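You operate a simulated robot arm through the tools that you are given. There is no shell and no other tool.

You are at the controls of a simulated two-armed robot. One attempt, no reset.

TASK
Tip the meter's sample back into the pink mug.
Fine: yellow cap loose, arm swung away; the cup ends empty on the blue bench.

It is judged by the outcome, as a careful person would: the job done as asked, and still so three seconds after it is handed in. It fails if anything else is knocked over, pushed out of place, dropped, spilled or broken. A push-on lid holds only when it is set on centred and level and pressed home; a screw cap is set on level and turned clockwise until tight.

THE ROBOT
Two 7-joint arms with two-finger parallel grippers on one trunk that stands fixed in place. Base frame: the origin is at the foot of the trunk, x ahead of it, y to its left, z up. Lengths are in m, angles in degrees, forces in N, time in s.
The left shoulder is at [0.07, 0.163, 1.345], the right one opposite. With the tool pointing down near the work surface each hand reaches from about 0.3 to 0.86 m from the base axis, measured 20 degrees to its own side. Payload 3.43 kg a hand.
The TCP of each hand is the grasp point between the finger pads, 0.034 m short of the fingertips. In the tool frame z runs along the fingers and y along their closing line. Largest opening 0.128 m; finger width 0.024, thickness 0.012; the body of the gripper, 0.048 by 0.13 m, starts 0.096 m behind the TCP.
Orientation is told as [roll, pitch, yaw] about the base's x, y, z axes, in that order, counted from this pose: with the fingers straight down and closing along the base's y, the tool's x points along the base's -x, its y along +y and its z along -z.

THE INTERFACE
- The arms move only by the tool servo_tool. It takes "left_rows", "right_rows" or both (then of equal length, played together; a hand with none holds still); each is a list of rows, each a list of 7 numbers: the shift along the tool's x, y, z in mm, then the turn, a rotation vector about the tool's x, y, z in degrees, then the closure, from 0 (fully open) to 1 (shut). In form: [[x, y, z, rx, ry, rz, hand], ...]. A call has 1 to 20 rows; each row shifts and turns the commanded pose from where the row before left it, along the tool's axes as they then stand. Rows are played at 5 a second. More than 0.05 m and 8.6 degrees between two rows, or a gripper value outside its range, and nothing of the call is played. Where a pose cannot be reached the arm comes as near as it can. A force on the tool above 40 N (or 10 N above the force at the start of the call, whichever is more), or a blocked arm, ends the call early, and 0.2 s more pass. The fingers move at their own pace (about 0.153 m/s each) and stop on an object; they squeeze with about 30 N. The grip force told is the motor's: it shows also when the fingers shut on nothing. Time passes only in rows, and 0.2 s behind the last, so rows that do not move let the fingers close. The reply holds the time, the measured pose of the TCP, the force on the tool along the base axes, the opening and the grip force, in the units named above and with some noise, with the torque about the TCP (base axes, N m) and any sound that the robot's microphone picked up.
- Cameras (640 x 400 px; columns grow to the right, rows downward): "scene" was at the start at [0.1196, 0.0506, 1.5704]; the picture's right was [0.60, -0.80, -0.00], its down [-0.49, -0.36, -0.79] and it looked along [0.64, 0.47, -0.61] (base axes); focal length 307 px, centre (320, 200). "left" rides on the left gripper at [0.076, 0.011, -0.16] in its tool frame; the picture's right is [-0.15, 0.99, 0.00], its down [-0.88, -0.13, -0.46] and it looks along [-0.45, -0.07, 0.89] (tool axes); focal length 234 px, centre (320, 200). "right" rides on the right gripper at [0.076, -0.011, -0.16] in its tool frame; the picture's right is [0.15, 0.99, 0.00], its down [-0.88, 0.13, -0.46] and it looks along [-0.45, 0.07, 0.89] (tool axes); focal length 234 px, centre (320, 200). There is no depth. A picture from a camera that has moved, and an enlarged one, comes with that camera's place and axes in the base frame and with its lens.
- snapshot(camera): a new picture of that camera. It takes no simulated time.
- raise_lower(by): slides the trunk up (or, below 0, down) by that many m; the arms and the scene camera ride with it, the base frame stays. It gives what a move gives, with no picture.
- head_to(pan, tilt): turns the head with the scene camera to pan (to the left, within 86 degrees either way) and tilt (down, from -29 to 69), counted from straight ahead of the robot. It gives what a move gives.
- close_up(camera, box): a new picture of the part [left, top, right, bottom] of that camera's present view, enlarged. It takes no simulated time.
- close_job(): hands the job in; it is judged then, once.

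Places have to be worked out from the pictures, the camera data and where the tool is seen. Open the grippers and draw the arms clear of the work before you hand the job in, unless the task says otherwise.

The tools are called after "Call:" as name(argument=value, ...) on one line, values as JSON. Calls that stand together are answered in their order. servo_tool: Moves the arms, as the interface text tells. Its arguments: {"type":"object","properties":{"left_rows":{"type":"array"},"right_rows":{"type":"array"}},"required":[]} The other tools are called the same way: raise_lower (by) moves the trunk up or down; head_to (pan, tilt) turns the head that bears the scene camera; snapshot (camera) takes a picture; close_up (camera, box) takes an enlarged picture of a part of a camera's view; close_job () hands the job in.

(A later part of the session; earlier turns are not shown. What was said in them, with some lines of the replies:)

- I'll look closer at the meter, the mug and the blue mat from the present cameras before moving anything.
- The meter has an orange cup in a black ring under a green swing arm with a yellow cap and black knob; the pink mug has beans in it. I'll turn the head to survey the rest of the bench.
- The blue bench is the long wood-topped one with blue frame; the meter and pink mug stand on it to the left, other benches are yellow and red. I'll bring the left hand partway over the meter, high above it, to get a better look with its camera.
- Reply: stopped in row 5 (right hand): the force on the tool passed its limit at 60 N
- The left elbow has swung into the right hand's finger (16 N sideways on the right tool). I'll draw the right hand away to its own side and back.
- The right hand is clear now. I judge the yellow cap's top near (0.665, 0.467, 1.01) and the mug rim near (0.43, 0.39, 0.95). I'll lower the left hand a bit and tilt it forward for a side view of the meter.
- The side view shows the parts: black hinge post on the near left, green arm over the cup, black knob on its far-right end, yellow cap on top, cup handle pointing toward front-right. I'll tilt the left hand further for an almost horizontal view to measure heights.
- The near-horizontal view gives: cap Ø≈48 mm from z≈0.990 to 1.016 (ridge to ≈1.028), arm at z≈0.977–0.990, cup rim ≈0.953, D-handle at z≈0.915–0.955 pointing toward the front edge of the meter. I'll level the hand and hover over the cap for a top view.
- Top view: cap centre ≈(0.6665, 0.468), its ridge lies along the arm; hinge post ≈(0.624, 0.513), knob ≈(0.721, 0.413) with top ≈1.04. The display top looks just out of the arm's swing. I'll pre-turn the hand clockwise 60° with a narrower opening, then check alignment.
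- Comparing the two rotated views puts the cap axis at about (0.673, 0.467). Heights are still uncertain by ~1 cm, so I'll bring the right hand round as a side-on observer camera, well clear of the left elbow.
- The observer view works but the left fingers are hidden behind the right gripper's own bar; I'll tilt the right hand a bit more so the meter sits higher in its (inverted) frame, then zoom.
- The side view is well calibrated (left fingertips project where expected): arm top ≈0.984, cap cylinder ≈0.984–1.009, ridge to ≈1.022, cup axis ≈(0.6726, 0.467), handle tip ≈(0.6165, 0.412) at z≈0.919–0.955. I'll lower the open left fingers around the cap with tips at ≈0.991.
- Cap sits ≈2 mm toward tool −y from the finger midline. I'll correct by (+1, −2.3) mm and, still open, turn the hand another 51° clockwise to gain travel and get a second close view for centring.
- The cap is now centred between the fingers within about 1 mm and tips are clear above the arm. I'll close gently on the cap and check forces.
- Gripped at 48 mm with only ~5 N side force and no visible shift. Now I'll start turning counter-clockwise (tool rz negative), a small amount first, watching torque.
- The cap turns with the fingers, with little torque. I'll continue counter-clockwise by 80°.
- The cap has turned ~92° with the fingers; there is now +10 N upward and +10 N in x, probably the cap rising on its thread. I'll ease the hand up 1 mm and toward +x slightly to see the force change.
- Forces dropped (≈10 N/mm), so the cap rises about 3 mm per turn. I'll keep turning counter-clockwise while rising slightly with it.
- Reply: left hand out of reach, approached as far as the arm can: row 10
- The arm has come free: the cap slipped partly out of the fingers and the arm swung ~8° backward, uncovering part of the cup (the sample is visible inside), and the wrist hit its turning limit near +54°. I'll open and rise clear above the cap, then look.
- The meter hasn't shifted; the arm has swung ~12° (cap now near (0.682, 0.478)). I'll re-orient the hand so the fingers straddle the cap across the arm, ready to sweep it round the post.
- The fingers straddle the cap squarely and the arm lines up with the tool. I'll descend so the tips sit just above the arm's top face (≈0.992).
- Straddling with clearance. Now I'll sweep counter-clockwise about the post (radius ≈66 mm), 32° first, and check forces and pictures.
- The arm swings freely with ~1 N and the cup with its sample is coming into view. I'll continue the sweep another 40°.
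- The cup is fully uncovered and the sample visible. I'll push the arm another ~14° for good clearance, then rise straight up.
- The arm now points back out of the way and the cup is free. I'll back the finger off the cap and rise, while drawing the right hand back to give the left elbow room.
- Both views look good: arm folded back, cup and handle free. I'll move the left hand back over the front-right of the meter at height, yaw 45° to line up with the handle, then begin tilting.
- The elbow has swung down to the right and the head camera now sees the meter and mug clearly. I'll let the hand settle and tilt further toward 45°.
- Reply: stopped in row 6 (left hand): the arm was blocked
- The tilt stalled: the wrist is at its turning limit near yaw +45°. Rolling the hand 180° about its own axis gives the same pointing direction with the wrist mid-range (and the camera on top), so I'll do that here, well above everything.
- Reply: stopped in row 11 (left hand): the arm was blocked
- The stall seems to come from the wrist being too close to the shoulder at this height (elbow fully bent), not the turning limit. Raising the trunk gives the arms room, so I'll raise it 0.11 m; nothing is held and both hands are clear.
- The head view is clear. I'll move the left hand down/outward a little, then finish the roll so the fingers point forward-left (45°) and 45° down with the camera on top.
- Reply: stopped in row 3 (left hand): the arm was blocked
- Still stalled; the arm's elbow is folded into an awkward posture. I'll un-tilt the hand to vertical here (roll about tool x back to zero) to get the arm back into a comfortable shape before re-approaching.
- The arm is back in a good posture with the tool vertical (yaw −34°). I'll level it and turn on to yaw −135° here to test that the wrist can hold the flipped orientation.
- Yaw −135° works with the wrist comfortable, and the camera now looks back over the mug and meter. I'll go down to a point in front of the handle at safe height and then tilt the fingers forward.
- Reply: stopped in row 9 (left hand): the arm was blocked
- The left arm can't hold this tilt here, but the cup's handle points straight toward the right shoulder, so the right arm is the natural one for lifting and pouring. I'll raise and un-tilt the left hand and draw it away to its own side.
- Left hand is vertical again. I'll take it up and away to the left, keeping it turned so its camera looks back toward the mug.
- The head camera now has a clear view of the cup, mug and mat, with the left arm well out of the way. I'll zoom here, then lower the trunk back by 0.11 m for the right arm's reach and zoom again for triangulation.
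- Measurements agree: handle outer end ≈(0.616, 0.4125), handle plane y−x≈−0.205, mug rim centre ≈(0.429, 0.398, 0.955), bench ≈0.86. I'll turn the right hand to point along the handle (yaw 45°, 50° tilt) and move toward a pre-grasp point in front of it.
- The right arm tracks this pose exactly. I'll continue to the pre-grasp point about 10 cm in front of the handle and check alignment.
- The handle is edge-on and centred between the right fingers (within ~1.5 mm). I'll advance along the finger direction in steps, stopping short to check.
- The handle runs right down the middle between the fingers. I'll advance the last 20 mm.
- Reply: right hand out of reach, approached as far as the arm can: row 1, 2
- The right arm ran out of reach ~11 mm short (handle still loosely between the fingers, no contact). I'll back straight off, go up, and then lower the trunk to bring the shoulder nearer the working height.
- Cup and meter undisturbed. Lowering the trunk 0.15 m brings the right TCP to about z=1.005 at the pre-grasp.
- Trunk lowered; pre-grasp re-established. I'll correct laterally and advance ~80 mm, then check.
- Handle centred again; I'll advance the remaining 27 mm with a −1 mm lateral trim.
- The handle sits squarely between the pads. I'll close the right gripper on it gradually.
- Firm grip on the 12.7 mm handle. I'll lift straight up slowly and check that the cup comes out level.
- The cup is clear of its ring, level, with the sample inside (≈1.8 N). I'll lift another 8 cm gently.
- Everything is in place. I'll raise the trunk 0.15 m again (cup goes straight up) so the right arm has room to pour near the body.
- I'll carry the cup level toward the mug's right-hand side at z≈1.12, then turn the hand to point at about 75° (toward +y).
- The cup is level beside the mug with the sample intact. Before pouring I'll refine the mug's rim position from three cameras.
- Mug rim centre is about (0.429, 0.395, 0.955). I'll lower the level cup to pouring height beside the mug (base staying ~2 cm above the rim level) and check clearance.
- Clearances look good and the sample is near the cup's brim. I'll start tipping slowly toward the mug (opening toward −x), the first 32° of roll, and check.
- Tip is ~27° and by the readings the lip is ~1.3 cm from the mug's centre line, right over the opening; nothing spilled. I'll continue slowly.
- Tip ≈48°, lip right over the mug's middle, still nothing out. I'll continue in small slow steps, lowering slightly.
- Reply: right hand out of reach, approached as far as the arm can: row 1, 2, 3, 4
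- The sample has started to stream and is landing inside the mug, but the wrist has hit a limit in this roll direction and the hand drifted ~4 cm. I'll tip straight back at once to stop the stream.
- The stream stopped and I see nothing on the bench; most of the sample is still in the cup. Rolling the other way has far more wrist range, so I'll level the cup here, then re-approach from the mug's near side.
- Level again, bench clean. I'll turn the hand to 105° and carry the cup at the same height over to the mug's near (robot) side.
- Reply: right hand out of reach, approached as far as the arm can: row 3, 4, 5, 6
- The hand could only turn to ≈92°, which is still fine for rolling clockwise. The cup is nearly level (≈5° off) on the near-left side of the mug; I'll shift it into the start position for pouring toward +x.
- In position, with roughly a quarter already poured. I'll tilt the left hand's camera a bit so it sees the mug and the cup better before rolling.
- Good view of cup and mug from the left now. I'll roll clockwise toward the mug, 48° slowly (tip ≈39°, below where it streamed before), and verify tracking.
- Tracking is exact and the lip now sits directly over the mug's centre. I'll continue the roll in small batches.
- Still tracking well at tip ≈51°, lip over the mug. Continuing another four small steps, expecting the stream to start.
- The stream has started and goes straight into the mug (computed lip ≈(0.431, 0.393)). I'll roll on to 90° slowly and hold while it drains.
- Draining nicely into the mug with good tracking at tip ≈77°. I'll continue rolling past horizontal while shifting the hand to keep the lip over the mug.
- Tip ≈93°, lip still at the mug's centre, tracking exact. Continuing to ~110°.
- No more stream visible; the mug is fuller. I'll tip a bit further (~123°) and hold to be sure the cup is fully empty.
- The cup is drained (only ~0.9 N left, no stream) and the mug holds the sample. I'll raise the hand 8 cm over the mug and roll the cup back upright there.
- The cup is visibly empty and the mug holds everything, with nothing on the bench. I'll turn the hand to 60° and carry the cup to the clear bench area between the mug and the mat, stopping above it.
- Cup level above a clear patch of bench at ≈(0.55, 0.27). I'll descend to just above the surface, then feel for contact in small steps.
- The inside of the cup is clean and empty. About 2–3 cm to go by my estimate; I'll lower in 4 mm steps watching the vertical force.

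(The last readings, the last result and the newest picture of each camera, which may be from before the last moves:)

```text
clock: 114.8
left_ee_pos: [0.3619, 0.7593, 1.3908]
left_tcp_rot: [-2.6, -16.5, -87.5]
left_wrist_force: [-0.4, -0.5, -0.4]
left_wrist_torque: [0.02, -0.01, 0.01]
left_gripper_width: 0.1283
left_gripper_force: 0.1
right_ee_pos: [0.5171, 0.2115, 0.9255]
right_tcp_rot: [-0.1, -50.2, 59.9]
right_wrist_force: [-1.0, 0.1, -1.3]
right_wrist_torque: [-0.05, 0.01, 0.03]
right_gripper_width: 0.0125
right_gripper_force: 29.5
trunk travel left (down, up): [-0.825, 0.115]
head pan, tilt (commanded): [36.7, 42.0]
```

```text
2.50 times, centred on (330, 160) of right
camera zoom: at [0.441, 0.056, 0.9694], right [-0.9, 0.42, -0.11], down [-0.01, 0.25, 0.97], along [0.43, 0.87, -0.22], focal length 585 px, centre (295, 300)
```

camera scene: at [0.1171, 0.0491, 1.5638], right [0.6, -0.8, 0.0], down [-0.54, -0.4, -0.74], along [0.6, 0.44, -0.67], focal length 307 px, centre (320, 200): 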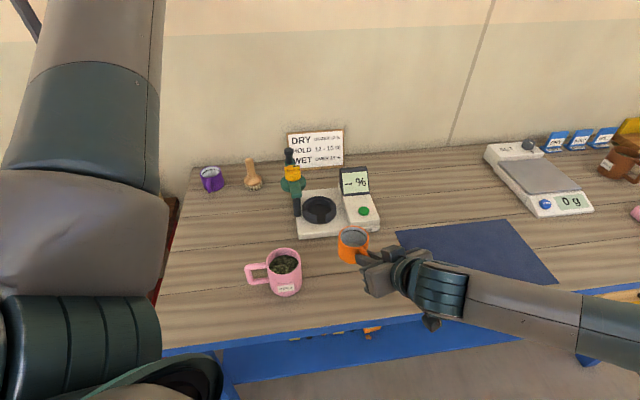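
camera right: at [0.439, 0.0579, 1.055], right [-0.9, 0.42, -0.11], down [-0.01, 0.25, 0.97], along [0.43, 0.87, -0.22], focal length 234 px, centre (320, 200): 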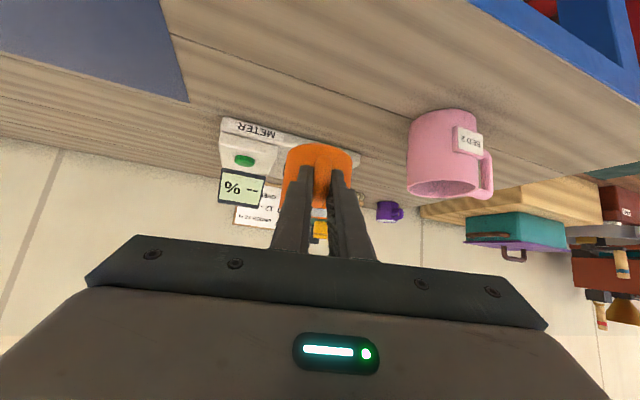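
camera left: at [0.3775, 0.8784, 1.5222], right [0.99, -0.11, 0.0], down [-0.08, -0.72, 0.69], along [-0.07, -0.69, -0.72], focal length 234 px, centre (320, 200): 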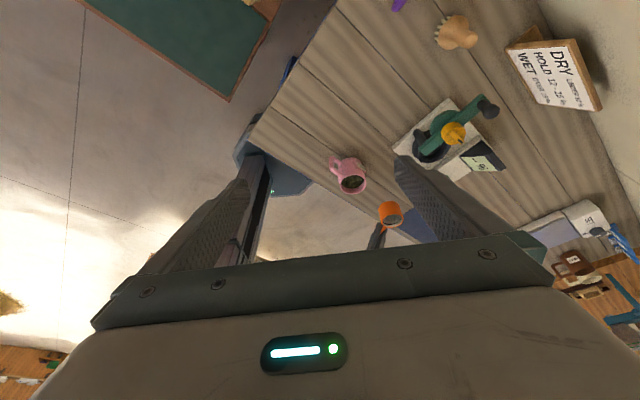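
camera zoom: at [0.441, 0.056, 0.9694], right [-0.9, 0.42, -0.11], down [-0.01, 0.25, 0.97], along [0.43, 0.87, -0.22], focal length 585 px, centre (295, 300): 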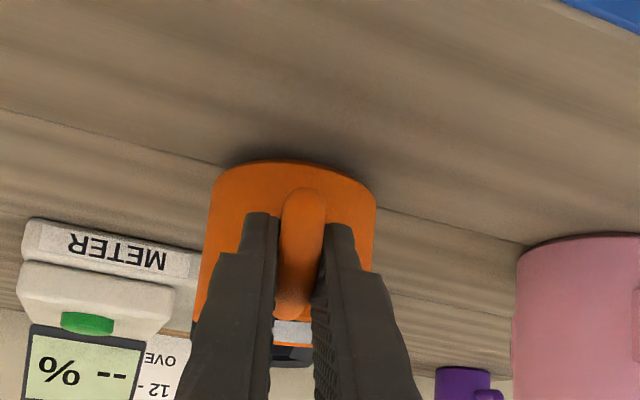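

Not touching yet (−1 N). I'll go on in 1.5 mm steps.

Call:
servo_tool(right_rows=[[1.15, 0, 0.96, 0, 0, 0, 1], [1.15, 0, 0.96, 0, 0, 0, 1], [1.15, 0, 0.96, 0, 0, 0, 1], [0, 0, 0, 0, 0, 0, 1]])

Call:
close_up(camera="right", box=[220, 80, 440, 240])

```text
clock: 115.8
left_ee_pos: [0.3624, 0.7592, 1.3914]
left_tcp_rot: [-2.5, -16.5, -87.6]
left_wrist_force: [0.2, 1.3, -0.2]
left_wrist_torque: [0.01, 0.0, 0.03]
left_gripper_width: 0.1277
left_gripper_force: 0.1
right_ee_pos: [0.5183, 0.2103, 0.9217]
right_tcp_rot: [-0.1, -50.2, 59.9]
right_wrist_force: [0.8, 0.3, -0.6]
right_wrist_torque: [-0.06, 0.0, -0.01]
right_gripper_width: 0.0127
right_gripper_force: 30.0
trunk travel left (down, up): [-0.825, 0.115]
head pan, tilt (commanded): [36.7, 42.0]
```

```text
2.50 times, centred on (330, 160) of right
camera zoom: at [0.4418, 0.0561, 0.9648], right [-0.9, 0.42, -0.11], down [-0.01, 0.25, 0.97], along [0.43, 0.87, -0.22], focal length 585 px, centre (295, 300)
```

zoom: 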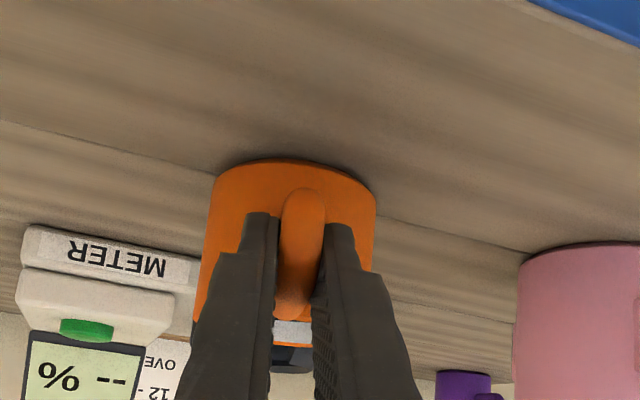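

Very close — the contact shadow hugs the cup's base. Continuing in 1.5 mm steps.

Call:
servo_tool(right_rows=[[1.15, 0, 0.96, 0, 0, 0, 1], [1.15, 0, 0.96, 0, 0, 0, 1], [0, 0, 0, 0, 0, 0, 1]])

```text
clock: 116.6
left_ee_pos: [0.3637, 0.7588, 1.3918]
left_tcp_rot: [-2.3, -16.5, -87.5]
left_wrist_force: [0.5, 0.3, -0.5]
left_wrist_torque: [0.04, -0.02, 0.04]
left_gripper_width: 0.1279
left_gripper_force: 0.0
right_ee_pos: [0.5174, 0.2114, 0.9195]
right_tcp_rot: [-0.2, -50.4, 59.8]
right_wrist_force: [0.5, -0.6, 3.1]
right_wrist_torque: [0.37, -0.24, -0.09]
right_gripper_width: 0.0124
right_gripper_force: 30.2
trunk travel left (down, up): [-0.825, 0.115]
head pan, tilt (commanded): [36.7, 42.0]
```

Contact: +3 N upward on the tool, cup resting on the bench. I'll open the right fingers gently.

Call:
servo_tool(right_rows=[[0, 0, 0, 0, 0, 0, 0.9], [0, 0, 0, 0, 0, 0, 0.88], [0, 0, 0, 0, 0, 0, 0.82], [0, 0, 0, 0, 0, 0, 0.75], [0, 0, 0, 0, 0, 0, 0.6], [0, 0, 0, 0, 0, 0, 0.6]])

Call:
close_up(camera="right", box=[220, 80, 440, 240])

Call:
close_up(camera="scene", box=[290, 190, 430, 310])

```text
clock: 118.0
left_ee_pos: [0.3635, 0.7599, 1.3911]
left_tcp_rot: [-2.5, -16.4, -87.5]
left_wrist_force: [0.3, -0.5, -0.4]
left_wrist_torque: [0.02, 0.06, 0.02]
left_gripper_width: 0.1282
left_gripper_force: 0.0
right_ee_pos: [0.5156, 0.2106, 0.9183]
right_tcp_rot: [-0.2, -50.3, 59.7]
right_wrist_force: [0.4, -0.4, -0.2]
right_wrist_torque: [0.0, -0.01, 0.0]
right_gripper_width: 0.0512
right_gripper_force: 0.0
trunk travel left (down, up): [-0.825, 0.115]
head pan, tilt (commanded): [36.7, 42.0]
```

```text
2.50 times, centred on (330, 160) of right
camera zoom: at [0.4413, 0.0564, 0.9619], right [-0.9, 0.42, -0.11], down [-0.01, 0.25, 0.97], along [0.43, 0.87, -0.22], focal length 585 px, centre (295, 300)
```

zoom: 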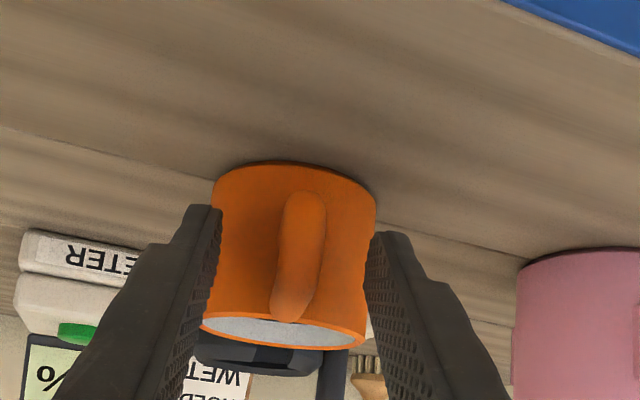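

```text
3.33 times, centred on (360, 250) of scene
camera zoom: at [0.1171, 0.049, 1.5638], right [0.6, -0.8, 0.0], down [-0.54, -0.4, -0.74], along [0.6, 0.44, -0.67], focal length 1024 px, centre (187, 33)
```

zoom: 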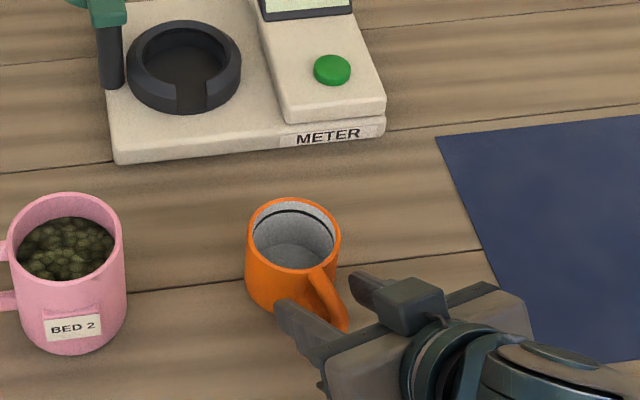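

The cup stands free on the bench, handle clear of both fingers. I'll back the right hand straight out and then up and away to its side.

Call:
servo_tool(right_rows=[[0, 0, -20, 0, 0, 0, 0.6], [0, 0, -35, 0, 0, 0, 0.6], [0, 0, -40, 0, 0, 0, 0.6], [-30, 0, -25, 0, 0, 0, 0.6], [-30, 0, -25, 0, 0, 0, 0.4], [0, -35, -20, 0, 0, 0, 0.2], [0, -35, -20, 0, 0, 0, 0], [0, -35, -20, 0, 0, 0, 0], [0, -35, -20, 0, 0, 0, 0], [0, -35, -20, 0, 0, 0, 0]])

Call:
snapshot(camera="scene")

Call:
snapshot(camera="right")

```text
clock: 120.2
left_ee_pos: [0.3626, 0.7583, 1.3917]
left_tcp_rot: [-2.5, -16.5, -87.5]
left_wrist_force: [0.1, -0.3, -0.8]
left_wrist_torque: [0.01, 0.0, -0.03]
left_gripper_width: 0.128
left_gripper_force: 0.1
right_ee_pos: [0.5913, -0.0102, 1.1244]
right_tcp_rot: [0.0, -50.4, 59.8]
right_wrist_force: [0.4, -1.1, -0.5]
right_wrist_torque: [0.03, -0.02, 0.02]
right_gripper_width: 0.1278
right_gripper_force: 0.1
trunk travel left (down, up): [-0.825, 0.115]
head pan, tilt (commanded): [36.7, 42.0]
```

```text
taken
camera scene: at [0.1169, 0.0472, 1.5638], right [0.6, -0.8, 0.0], down [-0.54, -0.4, -0.74], along [0.6, 0.44, -0.67], focal length 307 px, centre (320, 200)
```

scene: 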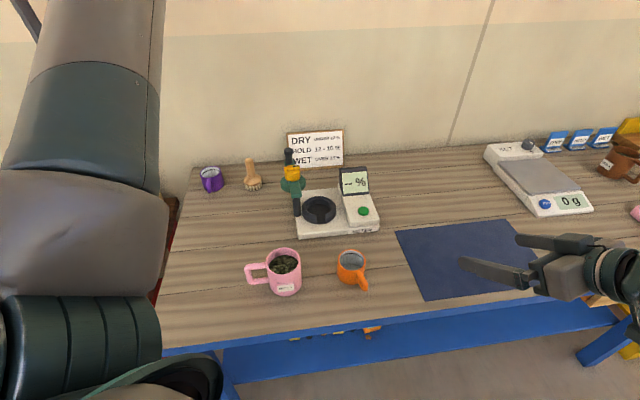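

```text
taken
camera right: at [0.5162, -0.1653, 1.167], right [-0.9, 0.42, -0.11], down [-0.01, 0.25, 0.97], along [0.43, 0.87, -0.22], focal length 234 px, centre (320, 200)
```

right: 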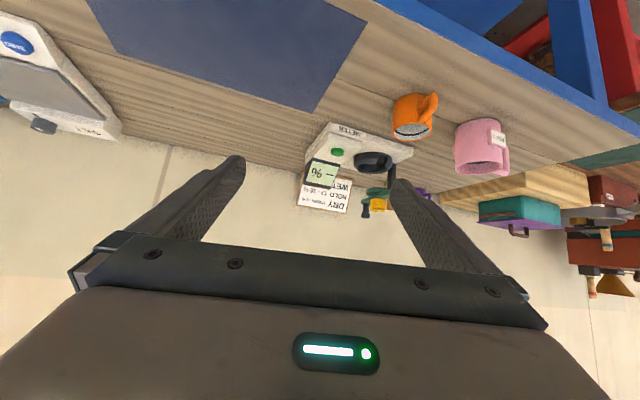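

Everything stands where it should. I'll check closely for stray beans and the cup's interior, and raise the right hand further clear.

Call:
servo_tool(right_rows=[[-30, -20, -25, 0, 0, 0, 0], [-30, -20, -25, 0, 0, 0, 0], [-30, -20, -25, 0, 0, 0, 0], [0, 0, 0, 0, 0, 0, 0], [0, 0, 0, 0, 0, 0, 0]])

Call:
close_up(camera="scene", box=[220, 190, 400, 310])

Call:
close_up(camera="scene", box=[180, 130, 400, 250])

Call:
close_up(camera="left", box=[270, 100, 470, 250])

```text
clock: 121.4
left_ee_pos: [0.3627, 0.7592, 1.3916]
left_tcp_rot: [-2.5, -16.5, -87.5]
left_wrist_force: [0.2, -0.1, -0.4]
left_wrist_torque: [-0.03, 0.01, 0.01]
left_gripper_width: 0.128
left_gripper_force: 0.0
right_ee_pos: [0.6443, -0.0369, 1.2392]
right_tcp_rot: [-0.1, -50.3, 59.8]
right_wrist_force: [-0.7, 0.6, -0.6]
right_wrist_torque: [-0.02, 0.01, 0.0]
right_gripper_width: 0.1279
right_gripper_force: 0.1
trunk travel left (down, up): [-0.825, 0.115]
head pan, tilt (commanded): [36.7, 42.0]
```

```text
3.33 times, centred on (310, 250) of scene
camera zoom: at [0.117, 0.0485, 1.5638], right [0.6, -0.8, 0.0], down [-0.54, -0.4, -0.74], along [0.6, 0.44, -0.67], focal length 1024 px, centre (353, 33)
```

zoom: 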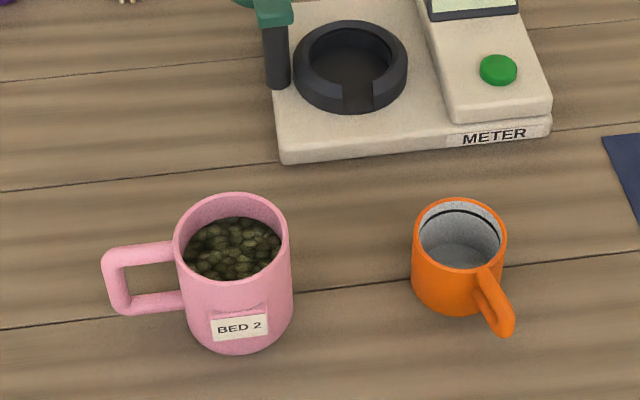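

```text
2.91 times, centred on (290, 190) of scene
camera zoom: at [0.117, 0.0485, 1.5638], right [0.6, -0.8, 0.0], down [-0.54, -0.4, -0.74], along [0.6, 0.44, -0.67], focal length 893 px, centre (407, 229)
```

zoom: 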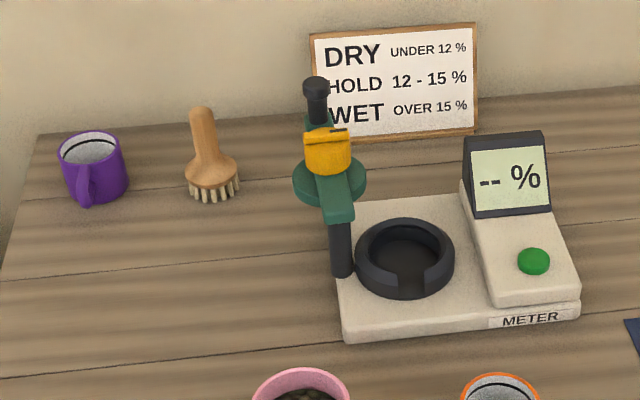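

```text
2.67 times, centred on (370, 175) of left
camera zoom: at [0.3774, 0.8777, 1.5226], right [0.99, -0.11, 0.0], down [-0.08, -0.72, 0.69], along [-0.07, -0.69, -0.72], focal length 624 px, centre (187, 267)
```

zoom: 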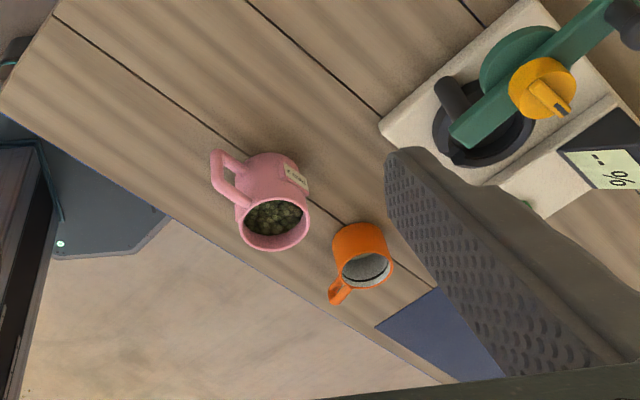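

The cup is upright and empty on the blue bench. The sample is in the pink mug, with no beans on the bench. The meter hasn't moved, its cap is loose and its arm is swung back. Both grippers are open and both arms are clear, so I'm handing the job in.

Call:
close_job()

```text
The job is handed in.
```

I tipped the meter's sample back into the pink mug and stood the empty orange cup upright on the blue bench, between the mug and the blue mat.

- **Meter:** the yellow cap is loose and the green arm is swung back out of the way. The meter doesn't appear to have moved.
- **Spills:** the last close-up pictures show no beans on the bench and a clean inside to the cup. On the first pour the right wrist hit its limit and the stream drifted to the edge of the mug. I tipped back and poured from the other side; what had streamed out landed in the mug.
- **Contact between the arms:** early on, the left elbow bumped the right hand hard enough to trip the force stop. I moved the right hand away, and nothing on the bench was touched.

Both grippers are open and the arms are drawn clear. I handed the job in and it was accepted, but I haven't been told the result.
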